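You operate a simulated robot arm through the tools that you are given. There is no shell and no other tool. Be economical: measure what you need, move in short steps, check, and stop when the job is done.

You are at the controls of a simulated two-armed robot. One attempt, no reset.

## Task
Wipe up the spill on the top of the workbench with the orange towel there and put it back.

The check looks at the end state, three seconds after you hand in, the way a careful person would. Anything else that was tipped, shoved, dropped, spilled or broken makes it a failure. Flat cloth is picked up by pressing the open fingertips on it (5 to 10 N) and closing them slowly along it; thin cloth reads only 2 to 8 mm in the jaws.

## Robot
Two 6-joint arms with two-finger grippers on one trunk, on a base that drives. Base frame: it is fixed to the floor where the robot stands at the start and does not move with it; the origin is under the middle of the robot, x ahead of it, y to its left, z up; the surface under the hand at the start is at about z = 860. Lengths are in mm, angles in degrees, forces in N, time in s.
The left shoulder is at the start at [30, 178, 988], the right one opposite. With the tool pointing down near the work surface each hand reaches from about 340 to 840 mm from the robot's upright axis, wherever it stands, measured 20 degrees to its own side. Places, roughly: orange towel [800, -200, 900]. Payload 2.54 kg a hand.
The TCP of each hand is the grasp point between the finger pads, 30 mm short of the fingertips. In the tool frame z runs along the fingers and y along their closing line. Largest opening 116 mm; the body of the gripper starts 95 mm behind the TCP.
Orientation is that of the tool frame in the base frame, as [roll, pitch, yaw] about the fixed x, y, z axes, in that order (R = Rz(yaw) Ry(pitch) Rx(roll)). With the fingers straight down and closing along the base's y, the tool's x points along the base's -x, its y along +y and its z along -z.

## Interface
- The arms move only by the tool send_rows. It takes "left_targets", "right_targets" or both (then of equal length, played together; a hand with none holds still); each is one flat list of numbers, 7 for each row, row after row: the shift along the tool's x, y, z in units of 50 mm (1.0 is 50 mm), then the turn, a rotation vector about the tool's x, y, z in units of 8 degrees (1.0 is 8 degrees), then the finger opening in m, from 0 to 0.116. In form: [dx, dy, dz, wx, wy, wz, jaw, dx, dy, dz, wx, wy, wz, jaw, ...]. A call has 1 to 12 rows; each row shifts and turns the commanded pose from where the row before left it, along the tool's axes as they then stand. A call with a number of a shift or a turn outside -1 to 1 is refused whole. Each row takes 0.2 s and may step no farther than 50 mm and 8.6 degrees from the row before; otherwise, or with a gripper value out of range, the whole call is refused. Where a pose cannot be reached the arm comes as near as it can. A force on the tool above 40 N (or 10 N above the force at the start of the call, whichever is more), or a blocked arm, ends the call early, and 0.2 s more pass. Each finger travels about 153 mm/s and halts on what it meets, pressing with about 35 N; the grip force reading is that of the motor and also rises with nothing between the fingers. The clock runs only during rows and for 0.2 s after the last one: add rows that do not move to give the fingers time. It gives the time, the measured TCP pose, the force on the tool (base axes), the opening and the grip force at its end, in the units of the frame above (readings bear some noise), with the torque about the TCP (base axes, N m) and any sound that the robot's microphone picked up.
- Cameras (640 x 400 px; columns grow to the right, rows downward): "scene" is now at [41.7, 23.5, 1696.3]; the picture's right is [0.31, -0.95, 0.00], its down [-0.75, -0.24, -0.62] and it looks along [0.59, 0.19, -0.78] (base axes); focal length 289 px, centre (320, 200). "left" rides on the left gripper at [69, 15, -122] in its tool frame; the picture's right is [-0.21, 0.98, 0.00], its down [-0.83, -0.18, -0.53] and it looks along [-0.52, -0.11, 0.85] (tool axes); focal length 251 px, centre (320, 200). "right" rides on the right gripper at [69, -15, -122] in its tool frame; the picture's right is [0.21, 0.98, 0.00], its down [-0.83, 0.18, -0.53] and it looks along [-0.52, 0.11, 0.85] (tool axes); focal length 251 px, centre (320, 200). There is no depth. A picture from a camera that has moved, and an enlarged one, comes with that camera's place and axes in the base frame and with its lens. The place of the scene camera against the robot may be out by one fixed shift of up to 12 mm in any direction.
- snapshot(camera): a new picture of that camera. No time passes.
- move_column(by): slides the trunk up (or, below 0, down) by that many mm; the arms and the scene camera ride with it, the base frame stays. It gives what a move gives, with no picture.
- roll_base(legs): drives the robot by 1 to 6 legs, each [ahead, left, turn to the left] in mm, mm and degrees, along the robot's own axes; the way and the turn of a leg run together, so that a leg with both is an arc; at most 1500 mm and 180 degrees a leg. The arms and the cameras ride along, it lands a little off, and it stops where it bumps. It gives what a move gives.
- pan_tilt(pan, tilt): turns the head with the scene camera to pan (to the left, within 143 degrees either way) and tilt (down, from -29 to 69), counted from straight ahead of the robot. It gives what a move gives.
- zoom(camera, box): a new picture of the part [left, top, right, bottom] of that camera's present view, enlarged. No time passes.
- sign_off(): hands the job in; it is judged then, once.

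Work in short steps. Places have to be worked out from the pictures, the camera data and where the tool is seen: move nearer, look again, correct. Check each grasp and each placing, and mend what went wrong. You have 120 turns and 88 pictures in all, those below and enlarged ones among them. Open the grippers and draw the arms clear of the work before you hand the job in, unless the task says otherwise; then end with one line.

The tools are called by a JSON object that holds its "op" and its "data". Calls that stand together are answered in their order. send_rows: Moves the arms, as the interface text tells. Its arguments: {"type":"object","properties":{"left_targets":{"type":"array"},"right_targets":{"type":"array"}},"required":[]} The other tools are called the same way: move_column (by) slides the trunk up or down; roll_base (legs) drives the base; pan_tilt (pan, tilt) turns the head that bears the scene camera; snapshot (camera) takes a picture; zoom (camera, box) takes an enlarged picture of a part of a camera's view; sign_off () hands the job in.

At the start:

```text
t: 0.0
left_tcp_pos: [476.4, 300.7, 1153.3]
left_tcp_rot: [180.0, 0.0, -180.0]
left_contact_force: [-0.3, -0.2, 0.3]
left_torque: [0.02, 0.0, 0.02]
left_opening: 116.0
left_grip_force: 0.0
right_tcp_pos: [410.1, -127.3, 1164.3]
right_tcp_rot: [180.0, -0.1, 180.0]
right_contact_force: [-0.3, 0.0, -0.3]
right_torque: [-0.02, -0.01, 0.0]
right_opening: 116.1
right_grip_force: 0.1
trunk travel left (down, up): [-200.0, 340.0]
robot x, y, heading: [-1.6, -2.6, 0.1]
head pan, tilt: [17.8, 51.6]
```

scene: 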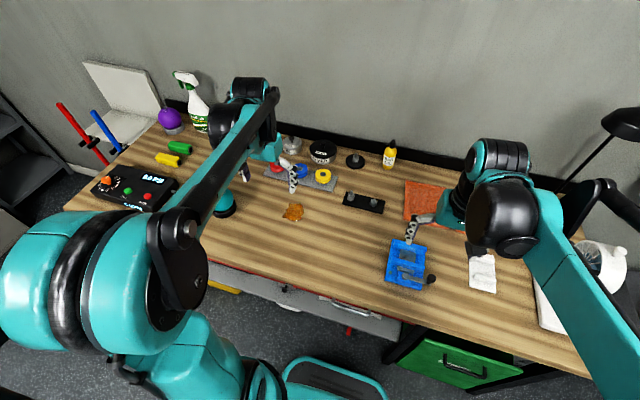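
right: 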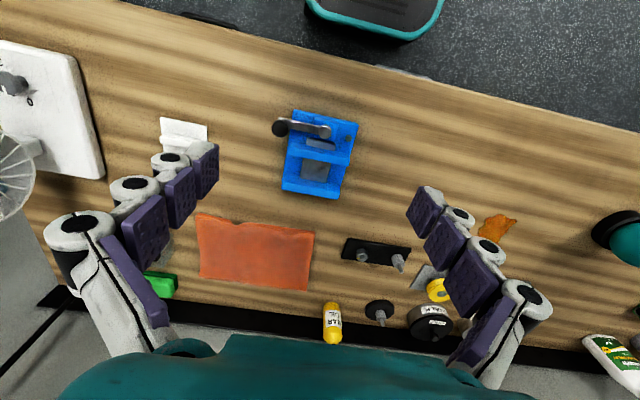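
left: 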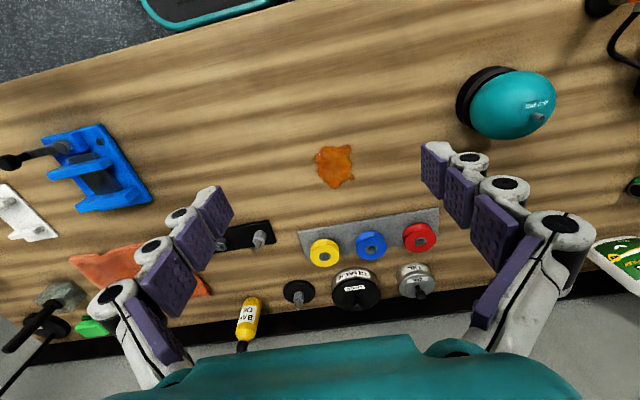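

The spill works out to about [595, 302] from two cameras, and the towel is roughly 190 x 245 mm around [784, -198]. I'll enlarge both areas to see what surrounds them.

{"op": "zoom", "data": {"camera": "right", "box": [120, 100, 460, 350]}}

{"op": "zoom", "data": {"camera": "left", "box": [200, 50, 600, 320]}}

```text
1.60 times, centred on (290, 225) of right
camera zoom: at [339.7, -143.9, 1286.8], right [-0.21, 0.98, 0.0], down [0.83, 0.18, 0.53], along [0.52, 0.11, -0.85], focal length 402 px, centre (368, 160)
```

zoom: 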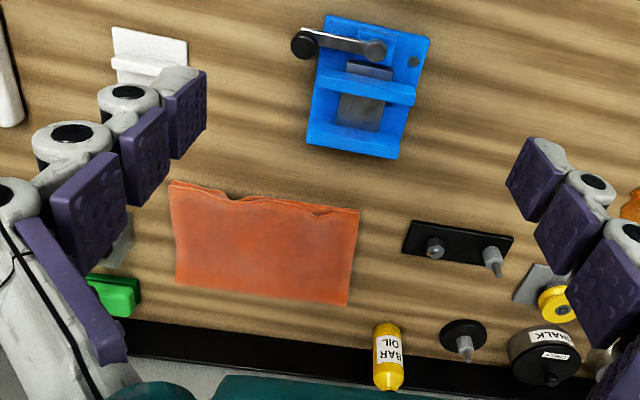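

```text
1.48 times, centred on (400, 185) of left
camera zoom: at [406.0, 313.7, 1273.8], right [0.21, 0.98, 0.0], down [0.83, -0.18, 0.53], along [0.52, -0.11, -0.85], focal length 372 px, centre (202, 222)
```

zoom: 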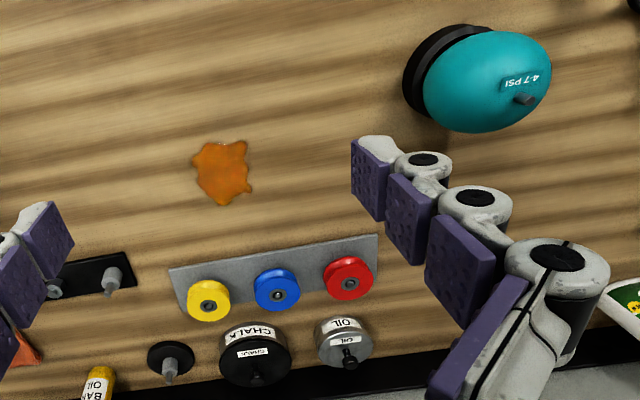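

The towel seems to have two layers at its near edge. I'll bring the right hand over that area, high enough to look down at it, with the fingers partly closed.

{"op": "send_rows", "data": {"right_targets": [-0.8, -0.18, 0.4, 0, 0, 0, 0.08, -0.8, -0.18, 0.4, 0, 0, 0, 0.08, -0.8, -0.18, 0.4, 0, 0, 0, 0.08, -0.8, -0.18, 0.4, 0, 0, 0, 0.08, -0.8, -0.18, 0.4, 0, 0, 0, 0.08, -0.8, -0.18, 0.4, 0, 0, 0, 0.08]}}

{"op": "snapshot", "data": {"camera": "right"}}

{"op": "snapshot", "data": {"camera": "scene"}}

```text
t: 1.4
left_tcp_pos: [477.3, 299.1, 1153.0]
left_tcp_rot: [179.9, -0.2, -179.9]
left_contact_force: [0.9, -0.3, 0.2]
left_torque: [0.01, 0.0, -0.02]
left_opening: 116.0
left_grip_force: 0.0
right_tcp_pos: [651.8, -182.5, 1040.9]
right_tcp_rot: [179.9, -0.1, -180.0]
right_contact_force: [0.3, 0.2, -0.2]
right_torque: [-0.02, 0.05, 0.03]
right_opening: 79.9
right_grip_force: 0.1
trunk travel left (down, up): [-200.0, 340.0]
robot x, y, heading: [1.8, 1.3, -0.1]
head pan, tilt: [17.8, 51.6]
```

```text
82 pictures are left
camera right: at [581.5, -199.5, 1164.0], right [-0.21, 0.98, 0.0], down [0.83, 0.18, 0.53], along [0.52, 0.11, -0.85], focal length 251 px, centre (320, 200)
```

right: 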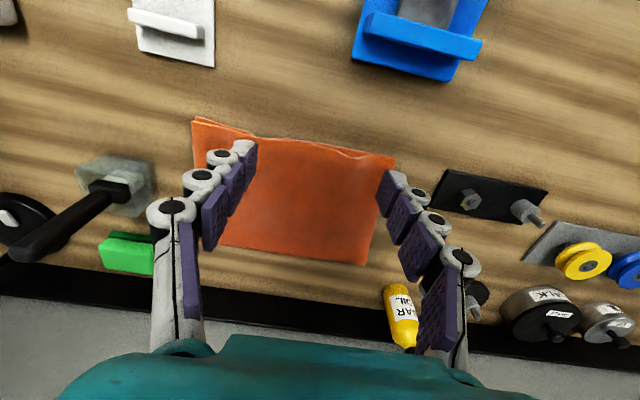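

```text
81 pictures are left
camera scene: at [44.3, 22.8, 1696.2], right [0.31, -0.95, 0.0], down [-0.75, -0.24, -0.62], along [0.59, 0.19, -0.78], focal length 289 px, centre (320, 200)
```

scene: 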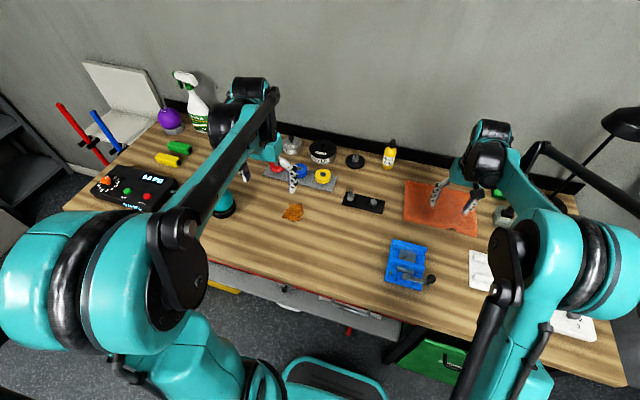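

{"op": "zoom", "data": {"camera": "right", "box": [170, 100, 430, 280]}}

```text
2.22 times, centred on (300, 190) of right
camera zoom: at [581.5, -199.5, 1164.0], right [-0.21, 0.98, 0.0], down [0.83, 0.18, 0.53], along [0.52, 0.11, -0.85], focal length 559 px, centre (364, 222)
```

zoom: 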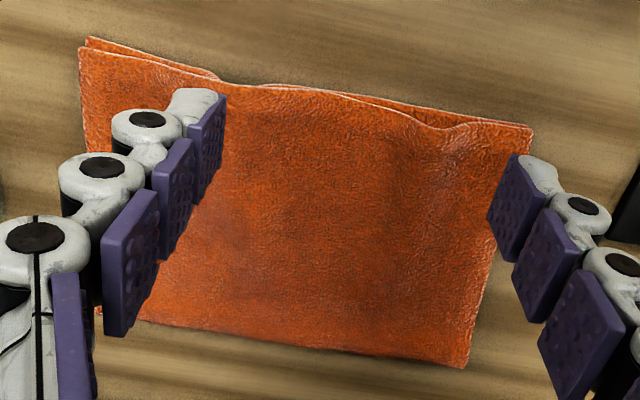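

The near edge shows two open hems, so the towel is folded once with the fold at the far side, covering about x 685–875 and y −328 to −65. I'll pinch both layers at the middle of the near edge, approaching to just above first.

{"op": "send_rows", "data": {"right_targets": [-0.36, -0.15, 0.74, 0, 0, 0, 0.06, -0.36, -0.15, 0.74, 0, 0, 0, 0.06, -0.36, -0.15, 0.74, 0, 0, 0, 0.06, 0, 0, 0.2, 0, 0, 0, 0.06]}}

{"op": "snapshot", "data": {"camera": "right"}}

```text
t: 2.4
left_tcp_pos: [475.6, 301.4, 1153.2]
left_tcp_rot: [-179.9, 0.0, 180.0]
left_contact_force: [-0.2, 0.7, 0.0]
left_torque: [0.0, -0.01, 0.0]
left_opening: 116.3
left_grip_force: 0.0
right_tcp_pos: [702.6, -201.6, 921.6]
right_tcp_rot: [180.0, 0.0, -179.9]
right_contact_force: [-0.3, 0.3, -0.3]
right_torque: [0.01, 0.0, 0.03]
right_opening: 59.8
right_grip_force: 0.0
trunk travel left (down, up): [-200.0, 340.0]
robot x, y, heading: [-3.0, -2.6, -0.1]
head pan, tilt: [17.8, 51.6]
```

```text
79 pictures are left
camera right: at [632.0, -219.0, 1044.2], right [-0.21, 0.98, 0.0], down [0.83, 0.18, 0.53], along [0.52, 0.11, -0.85], focal length 251 px, centre (320, 200)
```

right: 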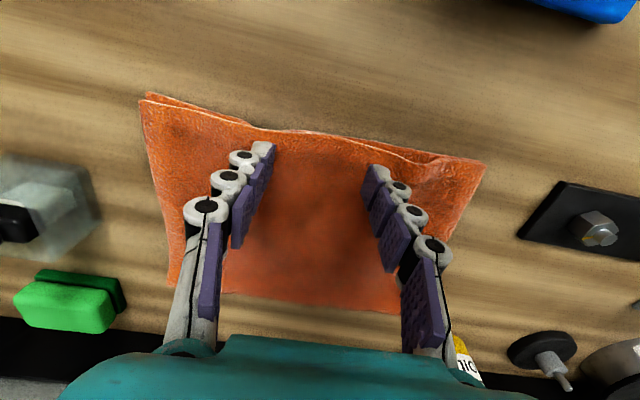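

The tips are over the near edge, about 15 mm inside the hem. I'll lower in small steps to find contact.

{"op": "send_rows", "data": {"right_targets": [0, 0, 0.2, 0, 0, 0, 0.06, 0, 0, 0.16, 0, 0, 0, 0.06, 0, 0, 0.06, 0, 0, 0, 0.06]}}

```text
t: 3.2
left_tcp_pos: [475.7, 299.4, 1153.2]
left_tcp_rot: [180.0, 0.1, 180.0]
left_contact_force: [-0.9, 0.1, 0.4]
left_torque: [-0.02, 0.04, -0.02]
left_opening: 116.0
left_grip_force: 0.0
right_tcp_pos: [702.7, -203.7, 901.2]
right_tcp_rot: [-179.9, 0.0, 179.9]
right_contact_force: [0.8, 0.4, -0.3]
right_torque: [0.03, -0.01, -0.02]
right_opening: 59.8
right_grip_force: 0.0
trunk travel left (down, up): [-200.0, 340.0]
robot x, y, heading: [2.1, -3.1, -0.1]
head pan, tilt: [17.8, 51.6]
```

No contact yet with the tips near z 871; I'll keep lowering by a few millimetres.

{"op": "send_rows", "data": {"right_targets": [0, 0, 0.08, 0, 0, 0, 0.06, 0, 0, 0.06, 0, 0, 0, 0.06, 0, 0, 0, 0, 0, 0, 0.06]}}

```text
t: 4.0
left_tcp_pos: [475.3, 299.4, 1152.5]
left_tcp_rot: [180.0, -0.1, -179.9]
left_contact_force: [-0.1, 0.4, 0.4]
left_torque: [-0.01, 0.0, 0.01]
left_opening: 116.0
left_grip_force: 0.1
right_tcp_pos: [704.1, -204.4, 895.8]
right_tcp_rot: [-179.9, 0.0, 179.9]
right_contact_force: [-0.5, -0.4, 2.7]
right_torque: [0.02, 0.04, -0.02]
right_opening: 60.0
right_grip_force: 0.5
trunk travel left (down, up): [-200.0, 340.0]
robot x, y, heading: [1.7, -0.3, 0.0]
head pan, tilt: [17.8, 51.6]
```

Contact starts (2.7 N). A little more pressure.

{"op": "send_rows", "data": {"right_targets": [0, 0, 0.08, 0, 0, 0, 0.06, 0, 0, 0, 0, 0, 0, 0.06]}}

```text
t: 4.6
left_tcp_pos: [474.4, 299.9, 1153.4]
left_tcp_rot: [180.0, 0.2, -180.0]
left_contact_force: [-0.5, 0.2, 0.3]
left_torque: [0.0, -0.03, -0.01]
left_opening: 116.0
left_grip_force: 0.0
right_tcp_pos: [702.2, -203.3, 891.8]
right_tcp_rot: [-179.9, 0.0, -180.0]
right_contact_force: [2.9, -0.3, 21.9]
right_torque: [-0.06, -0.07, -0.02]
right_opening: 62.1
right_grip_force: 9.4
trunk travel left (down, up): [-200.0, 340.0]
robot x, y, heading: [1.3, -0.8, 0.1]
head pan, tilt: [17.8, 51.6]
```

22 N is too much; I'll back off about 2.5 mm.

{"op": "send_rows", "data": {"right_targets": [0, 0, -0.05, 0, 0, 0, 0.06, 0, 0, 0, 0, 0, 0, 0.06]}}

```text
t: 5.2
left_tcp_pos: [474.5, 300.4, 1153.1]
left_tcp_rot: [-180.0, 0.0, 180.0]
left_contact_force: [-0.3, -0.5, -0.1]
left_torque: [0.01, 0.04, 0.0]
left_opening: 116.0
left_grip_force: 0.1
right_tcp_pos: [703.2, -203.8, 894.2]
right_tcp_rot: [-179.9, 0.0, 180.0]
right_contact_force: [-0.4, -0.4, 7.9]
right_torque: [-0.02, 0.03, 0.01]
right_opening: 57.0
right_grip_force: 0.1
trunk travel left (down, up): [-200.0, 340.0]
robot x, y, heading: [-3.1, 3.5, 0.1]
head pan, tilt: [17.8, 51.6]
```

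7.9 N is in range. I'll close slowly, about 5 mm per row.

{"op": "send_rows", "data": {"right_targets": [0, 0, 0, 0, 0, 0, 0.053, 0, 0, 0, 0, 0, 0, 0.048, 0, 0, 0, 0, 0, 0, 0.043, 0, 0, 0, 0, 0, 0, 0.038, 0, 0, 0, 0, 0, 0, 0.033, 0, 0, 0, 0, 0, 0, 0.028, 0, 0, 0, 0, 0, 0, 0.023, 0, 0, 0, 0, 0, 0, 0.018, 0, 0, 0, 0, 0, 0, 0.013, 0, 0, 0, 0, 0, 0, 0.008, 0, 0, 0, 0, 0, 0, 0.003, 0, 0, 0, 0, 0, 0, 0]}}

{"op": "snapshot", "data": {"camera": "right"}}

```text
t: 7.8
left_tcp_pos: [473.6, 300.9, 1153.7]
left_tcp_rot: [-179.9, 0.1, 180.0]
left_contact_force: [-0.1, -0.2, 0.0]
left_torque: [0.0, -0.02, 0.01]
left_opening: 116.2
left_grip_force: 0.1
right_tcp_pos: [702.1, -204.1, 894.8]
right_tcp_rot: [179.9, 0.1, 180.0]
right_contact_force: [0.6, 1.7, 14.6]
right_torque: [0.01, 0.02, -0.02]
right_opening: 8.6
right_grip_force: 35.2
trunk travel left (down, up): [-200.0, 340.0]
robot x, y, heading: [-0.7, -1.6, 0.2]
head pan, tilt: [17.8, 51.6]
```

```text
78 pictures are left
camera right: at [632.1, -219.4, 1017.0], right [-0.21, 0.98, 0.0], down [0.83, 0.18, 0.53], along [0.52, 0.11, -0.85], focal length 251 px, centre (320, 200)
```

right: 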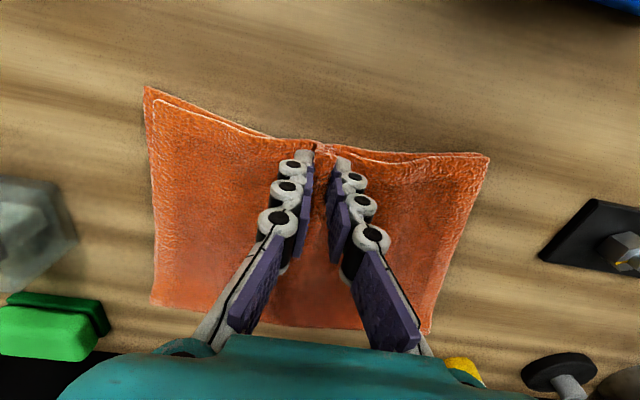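

8.6 mm in the jaws at 35 N suggests both layers are pinched. I'll lift about 90 mm and check.

{"op": "send_rows", "data": {"right_targets": [0, 0, -0.4, 0, 0, 0, 0, 0, 0, -0.4, 0, 0, 0, 0, 0, 0, -0.5, 0, 0, 0, 0, 0, 0, -0.5, 0, 0, 0, 0]}}

{"op": "snapshot", "data": {"camera": "right"}}

{"op": "zoom", "data": {"camera": "scene", "box": [360, 120, 520, 260]}}

```text
t: 8.8
left_tcp_pos: [474.0, 299.3, 1152.1]
left_tcp_rot: [-180.0, 0.1, 180.0]
left_contact_force: [-0.2, -0.6, -0.5]
left_torque: [0.01, 0.0, 0.02]
left_opening: 116.0
left_grip_force: 0.1
right_tcp_pos: [703.8, -204.6, 983.2]
right_tcp_rot: [179.9, 0.0, -179.9]
right_contact_force: [-1.0, 0.1, -0.8]
right_torque: [-0.03, -0.02, 0.01]
right_opening: 9.0
right_grip_force: 34.7
trunk travel left (down, up): [-200.0, 340.0]
robot x, y, heading: [-0.3, -2.6, -0.1]
head pan, tilt: [17.8, 51.6]
```

```text
77 pictures are left
camera right: at [633.2, -221.3, 1105.5], right [-0.21, 0.98, 0.0], down [0.83, 0.18, 0.53], along [0.52, 0.11, -0.85], focal length 251 px, centre (320, 200)
```

right: 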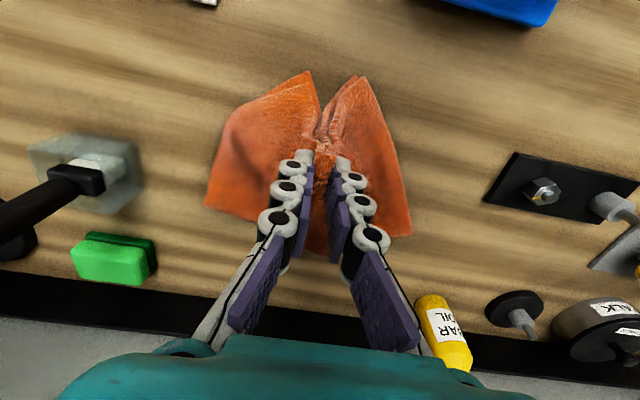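

```text
2.86 times, centred on (440, 190) of scene
camera zoom: at [41.3, 23.6, 1696.3], right [0.31, -0.95, 0.0], down [-0.75, -0.24, -0.62], along [0.59, 0.19, -0.78], focal length 825 px, centre (-23, 229)
```

zoom: 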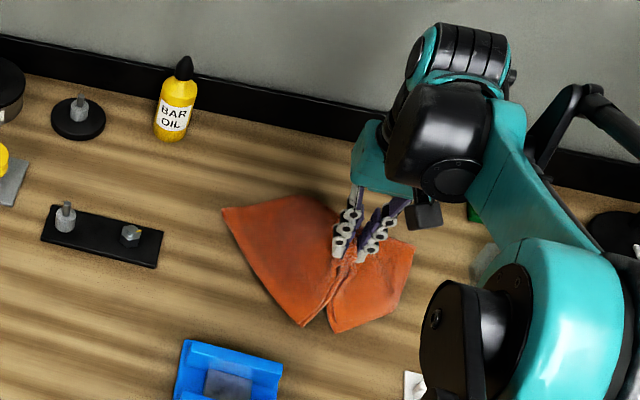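

Both layers came up together. I'll raise the towel clear of everything and pull it in a bit.

{"op": "send_rows", "data": {"right_targets": [0, 0, -0.8, 0, 0, 0, 0, 0, 0, -0.9, 0, 0, 0, 0, 0, 0, -0.9, 0, 0, 0, 0, 0, 0, -0.9, 0, 0, 0, 0, 0.6, 0, -0.4, 0, 0, 0, 0, 0.6, 0, 0, 0, 0, 0, 0, 0.6, 0, 0, 0, 0, 0, 0, 0.6, 0, 0, 0, 0, 0, 0]}}

{"op": "snapshot", "data": {"camera": "scene"}}

```text
t: 10.6
left_tcp_pos: [472.4, 299.2, 1152.2]
left_tcp_rot: [-180.0, 0.1, 180.0]
left_contact_force: [0.0, -0.2, -0.9]
left_torque: [-0.01, 0.0, 0.01]
left_opening: 116.0
left_grip_force: 0.0
right_tcp_pos: [585.5, -202.8, 1177.9]
right_tcp_rot: [-179.9, 0.0, 180.0]
right_contact_force: [0.7, 0.4, 0.1]
right_torque: [-0.03, -0.03, -0.03]
right_opening: 8.8
right_grip_force: 35.3
trunk travel left (down, up): [-200.0, 340.0]
robot x, y, heading: [-0.5, 1.4, 0.0]
head pan, tilt: [17.8, 51.6]
```

```text
75 pictures are left
camera scene: at [40.4, 23.4, 1696.3], right [0.31, -0.95, 0.0], down [-0.75, -0.24, -0.62], along [0.59, 0.19, -0.78], focal length 289 px, centre (320, 200)
```

scene: 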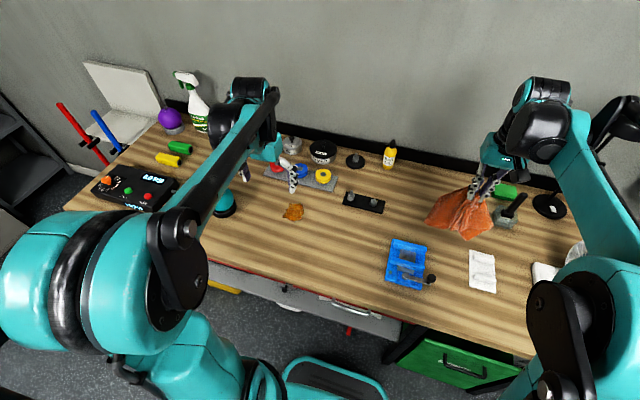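

The towel hangs folded. The left arm is over the spill, so I'll drive the base left 280 mm to let the right hand work in front of the spill.

{"op": "roll_base", "data": {"legs": [[0, 140, 0], [0, 140, 0]]}}

{"op": "snapshot", "data": {"camera": "scene"}}

{"op": "snapshot", "data": {"camera": "right"}}

```text
t: 12.9
left_tcp_pos: [476.2, 582.0, 1152.8]
left_tcp_rot: [-179.9, 0.0, 179.9]
left_contact_force: [0.2, 0.2, 0.0]
left_torque: [-0.03, 0.0, -0.04]
left_opening: 116.0
left_grip_force: 0.0
right_tcp_pos: [585.3, 79.1, 1177.6]
right_tcp_rot: [-179.9, 0.0, 179.9]
right_contact_force: [0.0, 0.1, -0.4]
right_torque: [-0.04, -0.01, 0.01]
right_opening: 9.1
right_grip_force: 35.0
trunk travel left (down, up): [-200.0, 340.0]
robot x, y, heading: [0.5, 281.8, -0.1]
head pan, tilt: [17.8, 51.6]
```

```text
74 pictures are left
camera scene: at [42.3, 306.8, 1696.3], right [0.3, -0.95, 0.0], down [-0.75, -0.24, -0.62], along [0.59, 0.19, -0.78], focal length 289 px, centre (320, 200)
```

scene: 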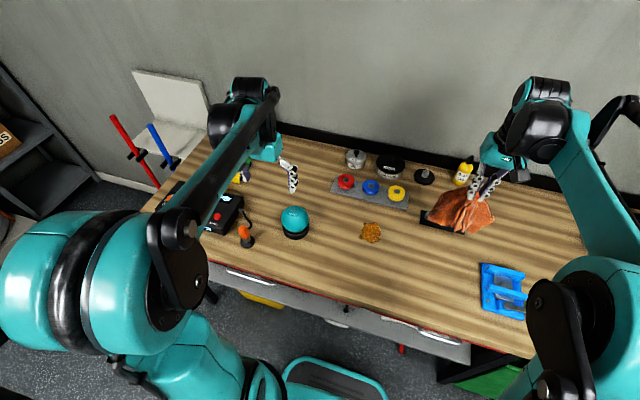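

```text
73 pictures are left
camera right: at [515.7, 62.6, 1300.1], right [-0.21, 0.98, 0.0], down [0.83, 0.18, 0.53], along [0.52, 0.11, -0.85], focal length 251 px, centre (320, 200)
```

right: 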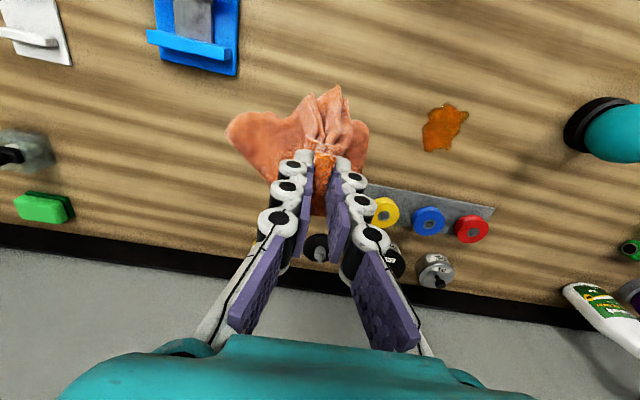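

Re-measured, the spill is at [593, 297], with the tray beginning near x = 725 and free bench toward the robot. I'll move the towel to x ≈ 470 in line with the spill so I can lay it down trailing toward the robot.

{"op": "send_rows", "data": {"right_targets": [0.383, 0.727, 0.1, 0, 0, 0, 0, 0.383, 0.727, 0.1, 0, 0, 0, 0, 0.383, 0.727, 0.2, 0, 0, 0, 0, 0.383, 0.727, 0.2, 0, 0, 0, 0, 0.383, 0.727, 0.3, 0, 0, 0, 0, 0.383, 0.727, 0.3, 0, 0, 0, 0, 0, 0, 0, 0, 0, 0, 0]}}

{"op": "snapshot", "data": {"camera": "scene"}}

{"op": "snapshot", "data": {"camera": "right"}}

```text
t: 14.5
left_tcp_pos: [476.9, 579.3, 1152.5]
left_tcp_rot: [180.0, 0.0, 179.8]
left_contact_force: [0.3, 0.4, 0.9]
left_torque: [0.02, 0.01, 0.02]
left_opening: 116.2
left_grip_force: 0.1
right_tcp_pos: [468.9, 294.5, 1118.7]
right_tcp_rot: [180.0, 0.1, 179.9]
right_contact_force: [0.2, 0.3, -0.7]
right_torque: [0.04, -0.02, 0.01]
right_opening: 8.5
right_grip_force: 34.9
trunk travel left (down, up): [-200.0, 340.0]
robot x, y, heading: [0.1, 281.9, -0.1]
head pan, tilt: [17.8, 51.6]
```

```text
72 pictures are left
camera scene: at [42.6, 303.9, 1696.3], right [0.3, -0.95, 0.0], down [-0.75, -0.24, -0.62], along [0.59, 0.19, -0.78], focal length 289 px, centre (320, 200)
```

scene: 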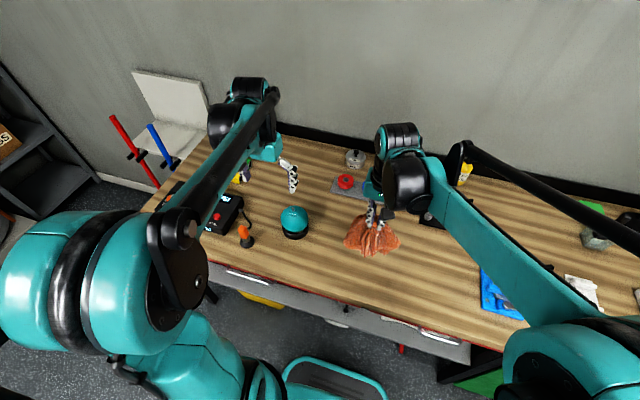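

```text
71 pictures are left
camera right: at [399.7, 279.3, 1240.6], right [-0.21, 0.98, 0.0], down [0.83, 0.18, 0.53], along [0.52, 0.11, -0.85], focal length 251 px, centre (320, 200)
```

right: 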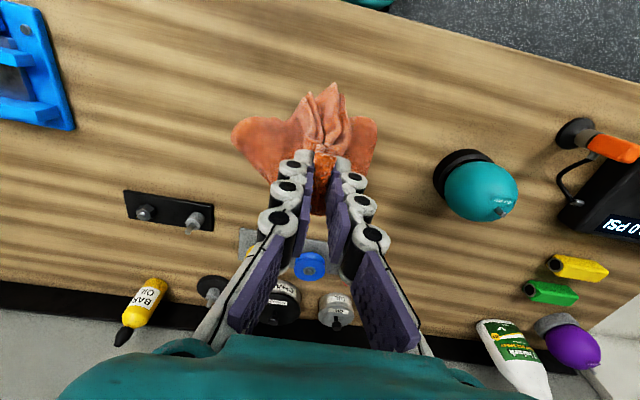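

The towel hangs over clear bench. I'll lower it while moving forward so it trails toward the robot and the pinched part arrives at the spill.

{"op": "send_rows", "data": {"right_targets": [-0.34, 0, 0.7, 0, 0, 0, 0, -0.34, 0, 0.7, 0, 0, 0, 0, -0.34, 0, 0.7, 0, 0, 0, 0, -0.34, 0, 0.7, 0, 0, 0, 0, -0.34, 0, 0.7, 0, 0, 0, 0, -0.34, 0, 0.6, 0, 0, 0, 0]}}

{"op": "snapshot", "data": {"camera": "right"}}

{"op": "zoom", "data": {"camera": "scene", "box": [280, 160, 480, 290]}}

```text
t: 15.9
left_tcp_pos: [474.8, 580.2, 1154.2]
left_tcp_rot: [180.0, 0.1, 179.9]
left_contact_force: [-0.7, -0.2, 0.1]
left_torque: [0.02, 0.0, 0.01]
left_opening: 116.3
left_grip_force: 0.1
right_tcp_pos: [571.4, 295.1, 911.8]
right_tcp_rot: [180.0, 0.0, 180.0]
right_contact_force: [-2.5, -1.2, 15.5]
right_torque: [0.09, 0.15, 0.02]
right_opening: 8.5
right_grip_force: 35.2
trunk travel left (down, up): [-200.0, 340.0]
robot x, y, heading: [2.2, 280.9, 0.0]
head pan, tilt: [17.8, 51.6]
```

```text
70 pictures are left
camera right: at [500.9, 279.6, 1033.9], right [-0.21, 0.98, 0.0], down [0.83, 0.18, 0.53], along [0.52, 0.11, -0.85], focal length 251 px, centre (320, 200)
```

right: 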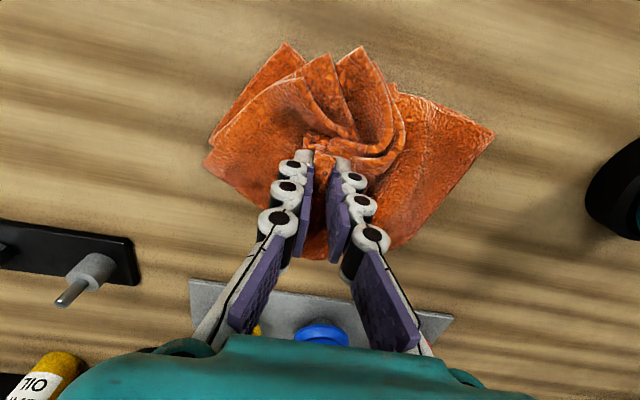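

```text
3.08 times, centred on (380, 225) of scene
camera zoom: at [40.1, 304.6, 1696.6], right [0.3, -0.95, 0.0], down [-0.75, -0.24, -0.62], along [0.59, 0.19, -0.78], focal length 888 px, centre (135, 123)
```

zoom: 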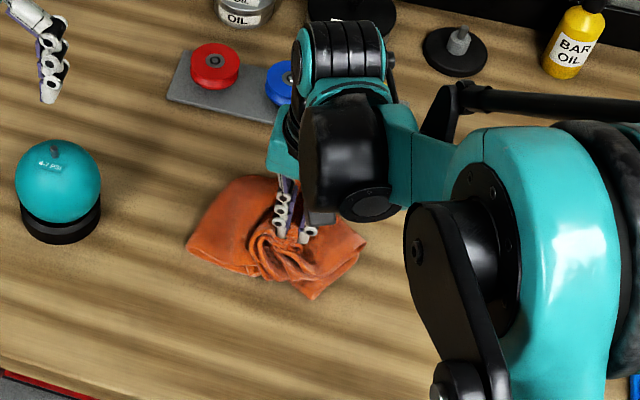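

The bunched towel is pressed on the spill at 15 N. I'll wipe with strokes side to side while advancing in x.

{"op": "send_rows", "data": {"right_targets": [0, 0.5, 0, 0, 0, 0, 0, 0, 0.5, 0, 0, 0, 0, 0, 0, -0.6, 0, 0, 0, 0, 0, 0, -0.7, 0, 0, 0, 0, 0, 0, -0.7, 0, 0, 0, 0, 0, -0.5, 0, 0, 0, 0, 0, 0, 0, 0.7, 0, 0, 0, 0, 0, 0, 0.7, 0, 0, 0, 0, 0, 0, 0.6, 0, 0, 0, 0, 0, -0.5, 0, 0, 0, 0, 0, 0, 0, -0.7, 0, 0, 0, 0, 0, 0, -0.7, 0, 0, 0, 0, 0]}}

{"op": "snapshot", "data": {"camera": "right"}}

```text
t: 18.5
left_tcp_pos: [476.4, 581.0, 1153.0]
left_tcp_rot: [-180.0, 0.0, 180.0]
left_contact_force: [-0.4, 0.3, -0.3]
left_torque: [0.03, -0.01, -0.02]
left_opening: 115.7
left_grip_force: 0.1
right_tcp_pos: [625.7, 276.9, 912.1]
right_tcp_rot: [-179.9, 0.0, 179.9]
right_contact_force: [-0.6, 1.3, 4.3]
right_torque: [0.15, 0.04, 0.01]
right_opening: 8.9
right_grip_force: 34.4
trunk travel left (down, up): [-200.0, 340.0]
robot x, y, heading: [-4.3, 282.4, 0.0]
head pan, tilt: [17.8, 51.6]
```

```text
68 pictures are left
camera right: at [554.7, 260.2, 1035.1], right [-0.21, 0.98, 0.0], down [0.83, 0.18, 0.53], along [0.52, 0.11, -0.85], focal length 251 px, centre (320, 200)
```

right: 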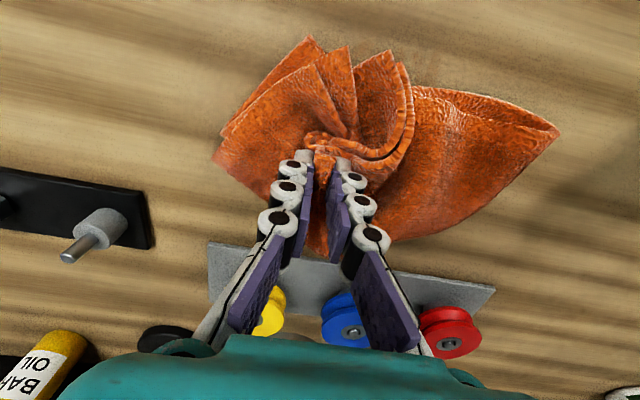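

Pressure dropped to 4 N. I'll press about 6 mm further and wipe back over the area.

{"op": "send_rows", "data": {"right_targets": [0.2, 0, 0.12, 0, 0, 0, 0, 0, 0.7, 0, 0, 0, 0, 0, 0, 0.7, 0, 0, 0, 0, 0, 0.4, 0, 0, 0, 0, 0, 0, 0, -0.7, 0, 0, 0, 0, 0, 0, -0.8, 0, 0, 0, 0, 0, 0.4, -0.1, 0, 0, 0, 0, 0, 0, 0.8, 0, 0, 0, 0, 0, 0, 0.8, 0, 0, 0, 0, 0, 0.4, -0.2, 0, 0, 0, 0, 0, 0, -0.7, 0, 0, 0, 0, 0, 0, -0.7, 0, 0, 0, 0, 0]}}

```text
t: 21.1
left_tcp_pos: [474.2, 581.6, 1153.2]
left_tcp_rot: [-180.0, 0.0, 180.0]
left_contact_force: [-0.6, -0.4, 0.2]
left_torque: [-0.02, -0.01, -0.02]
left_opening: 115.9
left_grip_force: 0.1
right_tcp_pos: [552.5, 267.0, 908.5]
right_tcp_rot: [-179.9, 0.1, 180.0]
right_contact_force: [-0.2, 6.0, 16.8]
right_torque: [0.34, 0.06, -0.07]
right_opening: 8.7
right_grip_force: 35.1
trunk travel left (down, up): [-200.0, 340.0]
robot x, y, heading: [-2.9, 279.2, 0.2]
head pan, tilt: [17.8, 51.6]
```

Pressure held at 17 N. I'll lift the towel straight up and back to see the bench surface.

{"op": "send_rows", "data": {"right_targets": [0, 0, -0.9, 0, 0, 0, 0, 0, 0, -0.9, 0, 0, 0, 0, 0, 0, -0.9, 0, 0, 0, 0, 0, 0, -0.9, 0, 0, 0, 0, 0, 0, -0.9, 0, 0, 0, 0, 0.5, -0.8, 0, 0, 0, 0, 0, 0.5, -0.8, 0, 0, 0, 0, 0, 0, -0.9, 0, 0, 0, 0, 0, 0, -0.9, 0, 0, 0, 0, 0]}}

{"op": "snapshot", "data": {"camera": "right"}}

{"op": "snapshot", "data": {"camera": "scene"}}

```text
t: 23.1
left_tcp_pos: [475.4, 579.3, 1153.8]
left_tcp_rot: [179.9, 0.0, 179.9]
left_contact_force: [-0.2, 0.0, 0.3]
left_torque: [0.0, 0.01, 0.03]
left_opening: 116.0
left_grip_force: 0.0
right_tcp_pos: [502.5, 95.4, 1134.7]
right_tcp_rot: [-179.9, 0.0, 180.0]
right_contact_force: [0.4, -1.2, -0.9]
right_torque: [-0.02, 0.03, -0.02]
right_opening: 8.8
right_grip_force: 34.8
trunk travel left (down, up): [-200.0, 340.0]
robot x, y, heading: [1.6, 281.2, -0.1]
head pan, tilt: [17.8, 51.6]
```

```text
67 pictures are left
camera right: at [432.5, 79.1, 1256.2], right [-0.21, 0.98, 0.0], down [0.83, 0.18, 0.53], along [0.52, 0.11, -0.85], focal length 251 px, centre (320, 200)
```

right: 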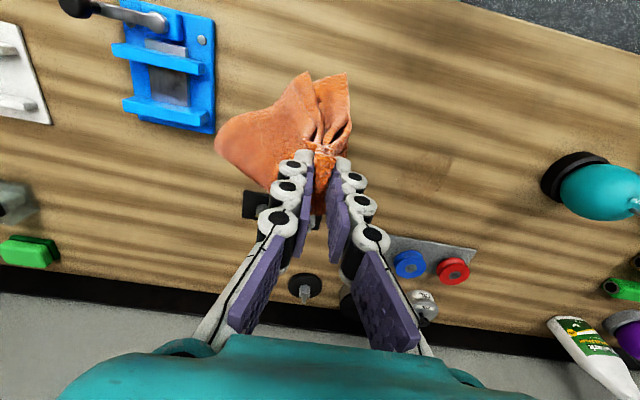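

```text
66 pictures are left
camera scene: at [42.1, 303.5, 1696.3], right [0.3, -0.95, 0.0], down [-0.75, -0.24, -0.62], along [0.59, 0.19, -0.78], focal length 289 px, centre (320, 200)
```

scene: 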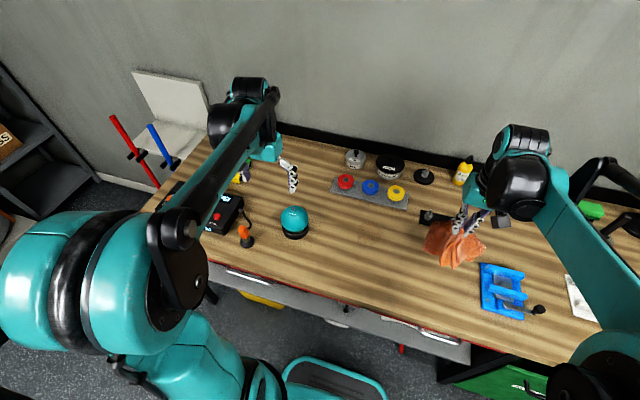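

The spill looks gone; I'll enlarge that spot to be sure.

{"op": "zoom", "data": {"camera": "right", "box": [360, 90, 540, 240]}}

{"op": "zoom", "data": {"camera": "scene", "box": [310, 190, 430, 270]}}

```text
2.67 times, centred on (450, 165) of right
camera zoom: at [432.5, 79.1, 1256.2], right [-0.21, 0.98, 0.0], down [0.83, 0.18, 0.53], along [0.52, 0.11, -0.85], focal length 670 px, centre (-27, 293)
```

zoom: 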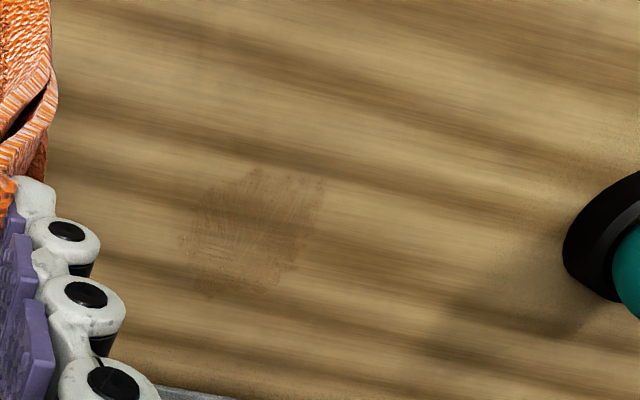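

```text
5.00 times, centred on (370, 230) of scene
camera zoom: at [42.1, 303.5, 1696.3], right [0.3, -0.95, 0.0], down [-0.75, -0.24, -0.62], along [0.59, 0.19, -0.78], focal length 1443 px, centre (70, 50)
```

zoom: 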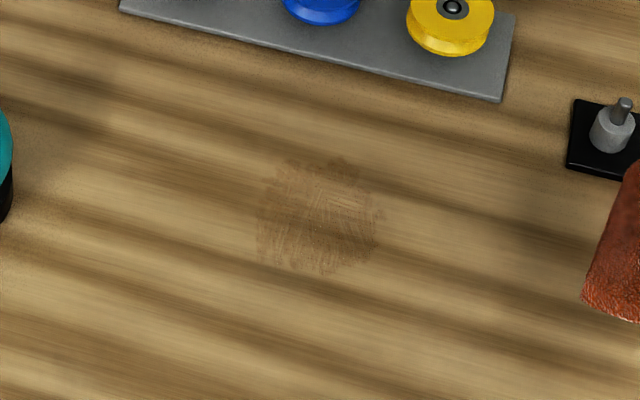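

A faint film about 80 mm across remains at [588, 300]. I'll go back and wipe again with firmer, denser strokes.

{"op": "send_rows", "data": {"right_targets": [0.16, 0.8, 0, 0, 0, 0, 0, 0.16, 0.8, 0, 0, 0, 0, 0, 0.16, 0.8, 0, 0, 0, 0, 0, 0.16, 0.85, 0.1, 0, 0, 0, 0, 0, 0.85, 0.2, 0, 0, 0, 0, -0.34, 0, 0.7, 0, 0, 0, 0, -0.34, 0, 0.7, 0, 0, 0, 0, -0.34, 0, 0.7, 0, 0, 0, 0, -0.34, 0, 0.7, 0, 0, 0, 0, -0.34, 0, 0.7, 0, 0, 0, 0, -0.2, 0, 0.6, 0, 0, 0, 0]}}

{"op": "snapshot", "data": {"camera": "right"}}

```text
t: 25.5
left_tcp_pos: [471.9, 580.4, 1155.7]
left_tcp_rot: [-179.9, 0.2, 179.9]
left_contact_force: [-0.3, 1.5, 0.6]
left_torque: [-0.02, -0.09, -0.02]
left_opening: 115.9
left_grip_force: 0.0
right_tcp_pos: [564.7, 301.3, 914.0]
right_tcp_rot: [-180.0, 0.2, 180.0]
right_contact_force: [0.0, 1.7, 29.6]
right_torque: [0.21, 0.11, -0.04]
right_opening: 8.1
right_grip_force: 35.0
trunk travel left (down, up): [-200.0, 340.0]
robot x, y, heading: [2.9, 285.4, -0.1]
head pan, tilt: [17.8, 51.6]
```

```text
63 pictures are left
camera right: at [492.5, 285.1, 1037.1], right [-0.21, 0.98, 0.0], down [0.82, 0.18, 0.54], along [0.52, 0.11, -0.84], focal length 251 px, centre (320, 200)
```

right: 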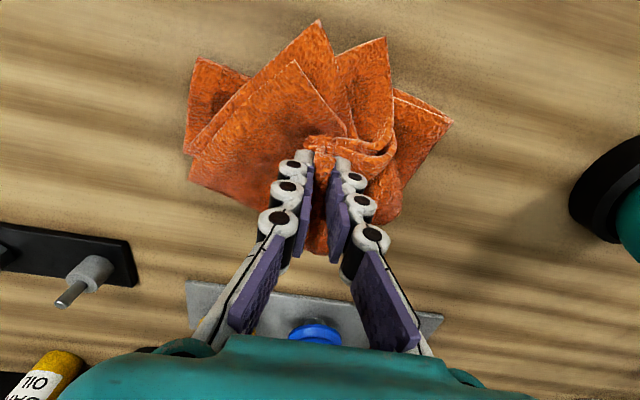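

It is pressed at about 30 N; I'll ease off slightly and do side-to-side strokes across y 255–345.

{"op": "send_rows", "data": {"right_targets": [0, 0.5, -0.03, 0, 0, 0, 0, 0, 0.5, 0, 0, 0, 0, 0, -0.2, -0.9, 0, 0, 0, 0, 0, 0, -0.9, 0, 0, 0, 0, 0, -0.2, 0.9, 0, 0, 0, 0, 0, 0, 0.9, 0, 0, 0, 0, 0, -0.25, -0.9, 0, 0, 0, 0, 0, 0, -0.9, 0, 0, 0, 0, 0, -0.25, 0.9, 0.03, 0, 0, 0, 0, 0, 0.9, 0, 0, 0, 0, 0, -0.25, -0.9, 0.03, 0, 0, 0, 0, 0, -0.9, 0, 0, 0, 0, 0]}}

```text
t: 28.1
left_tcp_pos: [473.8, 580.6, 1153.7]
left_tcp_rot: [180.0, 0.1, 179.9]
left_contact_force: [0.0, -0.5, 0.5]
left_torque: [-0.01, 0.0, 0.0]
left_opening: 116.1
left_grip_force: 0.0
right_tcp_pos: [622.8, 262.3, 913.7]
right_tcp_rot: [179.9, 0.2, -180.0]
right_contact_force: [1.6, 12.3, 31.6]
right_torque: [0.63, 0.11, -0.08]
right_opening: 8.7
right_grip_force: 35.2
trunk travel left (down, up): [-200.0, 340.0]
robot x, y, heading: [-0.1, 282.6, 0.3]
head pan, tilt: [17.8, 51.6]
```

Good pressure (32 N). Now strokes along x across the same patch, working back through y.

{"op": "send_rows", "data": {"right_targets": [0.8, 0.1, 0.02, 0, 0, 0, 0, 0.8, 0.1, 0, 0, 0, 0, 0, -0.7, 0.25, 0, 0, 0, 0, 0, -0.8, 0.1, 0, 0, 0, 0, 0, 0.8, 0.25, 0, 0, 0, 0, 0, 0.8, 0.1, 0, 0, 0, 0, 0, -0.7, 0.25, 0, 0, 0, 0, 0, -0.8, 0.1, 0, 0, 0, 0, 0, 0.8, 0.25, 0, 0, 0, 0, 0, 0.8, 0.1, 0, 0, 0, 0, 0]}}

```text
t: 28.4
left_tcp_pos: [474.4, 580.4, 1154.6]
left_tcp_rot: [179.9, 0.1, 179.9]
left_contact_force: [-0.1, 0.2, -0.2]
left_torque: [-0.01, -0.02, 0.0]
left_opening: 116.1
left_grip_force: 0.0
right_tcp_pos: [602.8, 261.8, 913.0]
right_tcp_rot: [-179.9, 0.6, 179.8]
right_contact_force: [8.7, 3.3, 28.6]
right_torque: [0.3, -0.17, -0.12]
right_opening: 8.5
right_grip_force: 35.2
trunk travel left (down, up): [-200.0, 340.0]
robot x, y, heading: [3.4, 281.1, -0.3]
head pan, tilt: [17.8, 51.6]
stopped in row 1 (right hand): the force on the tool passed its limit at 48 N (the readings are from after the stop); the commanded pose is now the measured one
```

It tripped the force limit; I'll ease up 3 mm and use smaller steps.

{"op": "send_rows", "data": {"right_targets": [0, 0, -0.06, 0, 0, 0, 0, 0.5, 0.1, 0, 0, 0, 0, 0, 0.5, 0.1, 0, 0, 0, 0, 0, -0.5, 0.25, 0, 0, 0, 0, 0, -0.5, 0.1, 0, 0, 0, 0, 0, -0.4, 0.1, 0, 0, 0, 0, 0, 0.5, 0.25, 0, 0, 0, 0, 0, 0.5, 0.1, 0, 0, 0, 0, 0, 0.5, 0.1, 0, 0, 0, 0, 0, -0.5, 0.25, 0, 0, 0, 0, 0, -0.5, 0.1, 0, 0, 0, 0, 0, -0.4, 0.1, 0, 0, 0, 0, 0]}}

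```text
t: 31.0
left_tcp_pos: [474.8, 581.3, 1153.3]
left_tcp_rot: [179.9, 0.1, 179.9]
left_contact_force: [0.6, 0.0, -1.1]
left_torque: [0.03, 0.05, -0.04]
left_opening: 116.1
left_grip_force: 0.1
right_tcp_pos: [618.2, 340.7, 914.5]
right_tcp_rot: [-179.8, 0.3, 179.8]
right_contact_force: [-6.4, -1.4, 15.5]
right_torque: [0.02, 0.29, -0.01]
right_opening: 8.7
right_grip_force: 34.5
trunk travel left (down, up): [-200.0, 340.0]
robot x, y, heading: [-1.4, 284.9, -0.1]
head pan, tilt: [17.8, 51.6]
```

Strokes done with about 15 N. One more pass back in x, then lift away to inspect.

{"op": "send_rows", "data": {"right_targets": [0.5, -0.2, 0.02, 0, 0, 0, 0, 0.5, -0.2, 0, 0, 0, 0, 0, 0.4, -0.2, 0, 0, 0, 0, 0, -0.5, -0.3, 0, 0, 0, 0, 0, -0.5, -0.2, 0, 0, 0, 0, 0, 0.5, -0.3, 0, 0, 0, 0, 0, 0.5, -0.2, 0, 0, 0, 0, 0]}}

{"op": "send_rows", "data": {"right_targets": [0, 0, -0.9, 0, 0, 0, 0, 0, 0, -0.9, 0, 0, 0, 0, 0, 0, -0.9, 0, 0, 0, 0, 0, 0, -0.9, 0, 0, 0, 0, 0, 0, -0.9, 0, 0, 0, 0, 0.3, -0.8, 0, 0, 0, 0, 0, 0.3, -0.8, 0, 0, 0, 0, 0, 0, -0.9, 0, 0, 0, 0, 0, 0, -0.9, 0, 0, 0, 0, 0]}}

{"op": "zoom", "data": {"camera": "scene", "box": [310, 190, 430, 270]}}

{"op": "snapshot", "data": {"camera": "right"}}

```text
t: 32.6
left_tcp_pos: [476.4, 580.1, 1153.3]
left_tcp_rot: [-180.0, 0.1, 179.9]
left_contact_force: [-0.5, 0.6, -0.3]
left_torque: [0.01, -0.03, -0.01]
left_opening: 115.8
left_grip_force: 0.1
right_tcp_pos: [548.5, 257.9, 913.2]
right_tcp_rot: [-179.8, 0.5, 179.6]
right_contact_force: [8.5, 2.1, 23.5]
right_torque: [0.15, -0.16, -0.08]
right_opening: 8.6
right_grip_force: 34.7
trunk travel left (down, up): [-200.0, 340.0]
robot x, y, heading: [1.9, 280.6, -0.2]
head pan, tilt: [17.8, 51.6]
```

```text
t: 34.6
left_tcp_pos: [475.1, 579.9, 1152.4]
left_tcp_rot: [180.0, 0.1, 179.9]
left_contact_force: [0.1, 0.7, -0.1]
left_torque: [0.05, 0.0, 0.02]
left_opening: 115.9
left_grip_force: 0.1
right_tcp_pos: [514.8, 89.4, 1139.5]
right_tcp_rot: [-179.9, 0.3, 179.8]
right_contact_force: [-0.5, 0.0, -1.0]
right_torque: [0.01, 0.02, -0.05]
right_opening: 8.9
right_grip_force: 34.7
trunk travel left (down, up): [-200.0, 340.0]
robot x, y, heading: [-0.1, 282.9, -0.3]
head pan, tilt: [17.8, 51.6]
```

```text
5.00 times, centred on (370, 230) of scene
camera zoom: at [42.4, 303.7, 1696.3], right [0.3, -0.95, 0.0], down [-0.75, -0.24, -0.62], along [0.59, 0.19, -0.78], focal length 1443 px, centre (70, 50)
```

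zoom: 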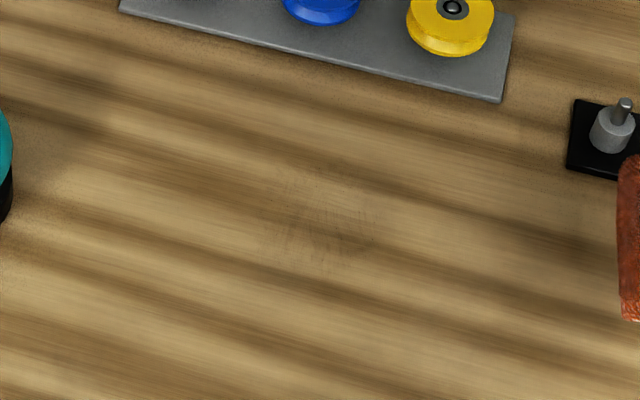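

```text
61 pictures are left
camera right: at [444.7, 74.1, 1261.1], right [-0.21, 0.98, 0.0], down [0.82, 0.18, 0.54], along [0.53, 0.11, -0.84], focal length 251 px, centre (320, 200)
```

right: 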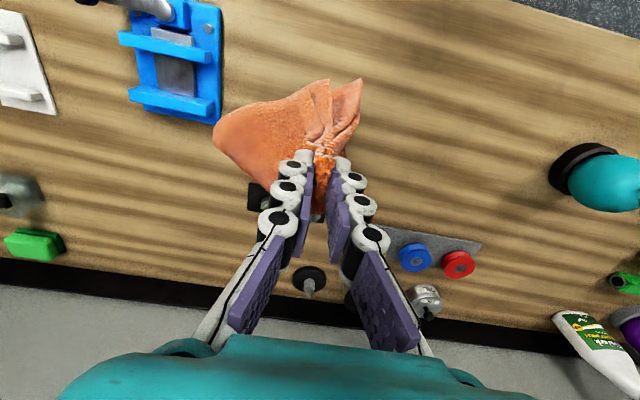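

Only very faint streaks remain. One more round to finish it.

{"op": "send_rows", "data": {"right_targets": [0.2, 0.8, 0, 0, 0, 0, 0, 0.2, 0.8, 0, 0, 0, 0, 0, 0.2, 0.8, 0, 0, 0, 0, 0, 0.2, 0.85, 0.1, 0, 0, 0, 0, 0, 0.85, 0.2, 0, 0, 0, 0, -0.34, 0, 0.7, 0, 0, 0, 0, -0.34, 0, 0.7, 0, 0, 0, 0, -0.34, 0, 0.7, 0, 0, 0, 0, -0.34, 0, 0.7, 0, 0, 0, 0, -0.34, 0, 0.7, 0, 0, 0, 0, -0.2, 0, 0.6, 0, 0, 0, 0]}}

{"op": "snapshot", "data": {"camera": "right"}}

```text
t: 37.0
left_tcp_pos: [476.2, 580.5, 1154.3]
left_tcp_rot: [-179.9, 0.1, 179.9]
left_contact_force: [-0.6, -0.5, 0.1]
left_torque: [0.0, -0.03, 0.0]
left_opening: 116.0
left_grip_force: 0.0
right_tcp_pos: [572.8, 293.1, 916.8]
right_tcp_rot: [-179.8, 0.3, 179.9]
right_contact_force: [-2.0, -0.9, 10.8]
right_torque: [0.02, 0.05, 0.02]
right_opening: 8.3
right_grip_force: 35.0
trunk travel left (down, up): [-200.0, 340.0]
robot x, y, heading: [-0.1, 283.0, -0.2]
head pan, tilt: [17.8, 51.6]
```

```text
60 pictures are left
camera right: at [501.4, 278.4, 1039.7], right [-0.21, 0.98, 0.0], down [0.82, 0.18, 0.54], along [0.53, 0.11, -0.84], focal length 251 px, centre (320, 200)
```

right: 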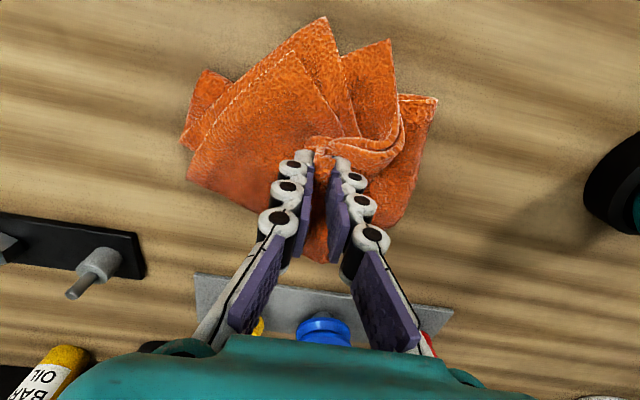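

Pressed at 11 N. Pressing a little more and repeating side-to-side strokes.

{"op": "send_rows", "data": {"right_targets": [0.2, 0.5, 0.06, 0, 0, 0, 0, 0, 0.5, 0, 0, 0, 0, 0, -0.1, -0.9, 0, 0, 0, 0, 0, 0, -0.9, 0, 0, 0, 0, 0, -0.2, 0.9, 0, 0, 0, 0, 0, 0, 0.9, 0, 0, 0, 0, 0, -0.25, -0.9, 0, 0, 0, 0, 0, 0, -0.9, 0, 0, 0, 0, 0, -0.25, 0.9, 0.02, 0, 0, 0, 0, 0, 0.9, 0, 0, 0, 0, 0, -0.25, -0.9, 0.02, 0, 0, 0, 0, 0, -0.9, 0, 0, 0, 0, 0]}}

{"op": "send_rows", "data": {"right_targets": [0, 0, -0.05, 0, 0, 0, 0, 0.5, 0.1, 0, 0, 0, 0, 0, 0.5, 0.1, 0, 0, 0, 0, 0, -0.5, 0.25, 0, 0, 0, 0, 0, -0.5, 0.1, 0, 0, 0, 0, 0, 0.5, 0.25, 0, 0, 0, 0, 0, 0.5, 0.1, 0, 0, 0, 0, 0, 0.3, 0.1, 0, 0, 0, 0, 0, -0.5, 0.25, 0, 0, 0, 0, 0, -0.5, 0.1, 0, 0, 0, 0, 0, 0.5, 0.1, 0, 0, 0, 0, 0, 0.5, -0.3, 0, 0, 0, 0, 0]}}

{"op": "send_rows", "data": {"right_targets": [0, 0, -0.9, 0, 0, 0, 0, 0, 0, -0.9, 0, 0, 0, 0, 0, 0, -0.9, 0, 0, 0, 0, 0, 0, -0.9, 0, 0, 0, 0, 0, 0, -0.9, 0, 0, 0, 0, 0.3, -0.8, -0.3, 0, 0, 0, 0, 0.3, -0.8, 0, 0, 0, 0, 0, 0, -0.9, 0, 0, 0, 0, 0, 0, -0.9, 0, 0, 0, 0, 0, 0, -0.9, 0, 0, 0, 0, 0]}}

{"op": "zoom", "data": {"camera": "scene", "box": [310, 190, 430, 270]}}

{"op": "snapshot", "data": {"camera": "right"}}

```text
t: 39.6
left_tcp_pos: [476.5, 581.4, 1153.7]
left_tcp_rot: [-180.0, 0.1, 179.9]
left_contact_force: [-0.1, -0.7, 0.3]
left_torque: [-0.04, 0.01, -0.02]
left_opening: 116.1
left_grip_force: 0.1
right_tcp_pos: [614.7, 257.3, 915.5]
right_tcp_rot: [-180.0, 0.4, 179.8]
right_contact_force: [1.4, 4.2, 10.2]
right_torque: [0.11, -0.02, -0.01]
right_opening: 8.8
right_grip_force: 34.7
trunk travel left (down, up): [-200.0, 340.0]
robot x, y, heading: [-3.1, 279.5, -0.2]
head pan, tilt: [17.8, 51.6]
```

```text
t: 42.2
left_tcp_pos: [476.6, 580.7, 1152.7]
left_tcp_rot: [180.0, 0.0, 179.8]
left_contact_force: [0.2, -0.3, 0.3]
left_torque: [0.01, 0.02, -0.03]
left_opening: 116.3
left_grip_force: 0.0
right_tcp_pos: [550.1, 314.5, 916.6]
right_tcp_rot: [-179.9, 0.2, 179.8]
right_contact_force: [2.4, 2.9, 8.7]
right_torque: [0.11, -0.08, -0.03]
right_opening: 8.6
right_grip_force: 34.7
trunk travel left (down, up): [-200.0, 340.0]
robot x, y, heading: [-3.1, 282.4, 0.0]
head pan, tilt: [17.8, 51.6]
```

```text
t: 44.4
left_tcp_pos: [478.0, 580.0, 1152.5]
left_tcp_rot: [179.9, 0.0, 179.9]
left_contact_force: [0.4, -0.3, 0.8]
left_torque: [-0.03, 0.0, 0.01]
left_opening: 115.9
left_grip_force: 0.3
right_tcp_pos: [517.2, 97.6, 1153.9]
right_tcp_rot: [-179.9, 0.3, 179.8]
right_contact_force: [-0.7, -1.6, -0.1]
right_torque: [-0.03, 0.01, -0.05]
right_opening: 8.3
right_grip_force: 35.0
trunk travel left (down, up): [-200.0, 340.0]
robot x, y, heading: [-0.0, 281.4, 0.0]
head pan, tilt: [17.8, 51.6]
```

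```text
5.00 times, centred on (370, 230) of scene
camera zoom: at [42.9, 303.5, 1696.3], right [0.3, -0.95, 0.0], down [-0.75, -0.24, -0.62], along [0.59, 0.19, -0.78], focal length 1443 px, centre (70, 50)
```

zoom: 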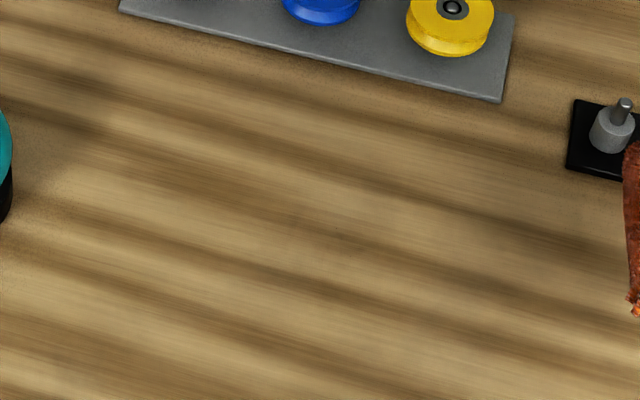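

```text
58 pictures are left
camera right: at [446.6, 81.8, 1277.2], right [-0.21, 0.98, 0.0], down [0.82, 0.18, 0.54], along [0.53, 0.11, -0.84], focal length 251 px, centre (320, 200)
```

right: 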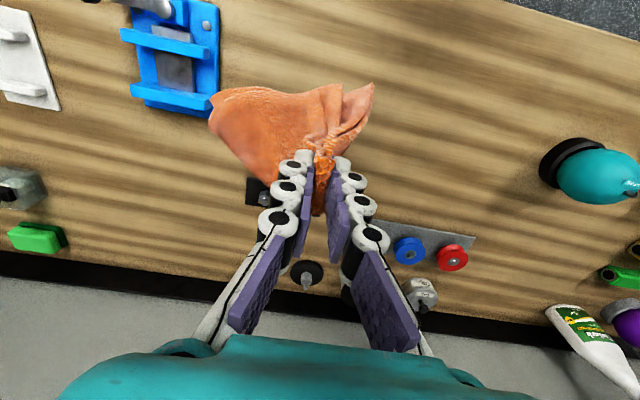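

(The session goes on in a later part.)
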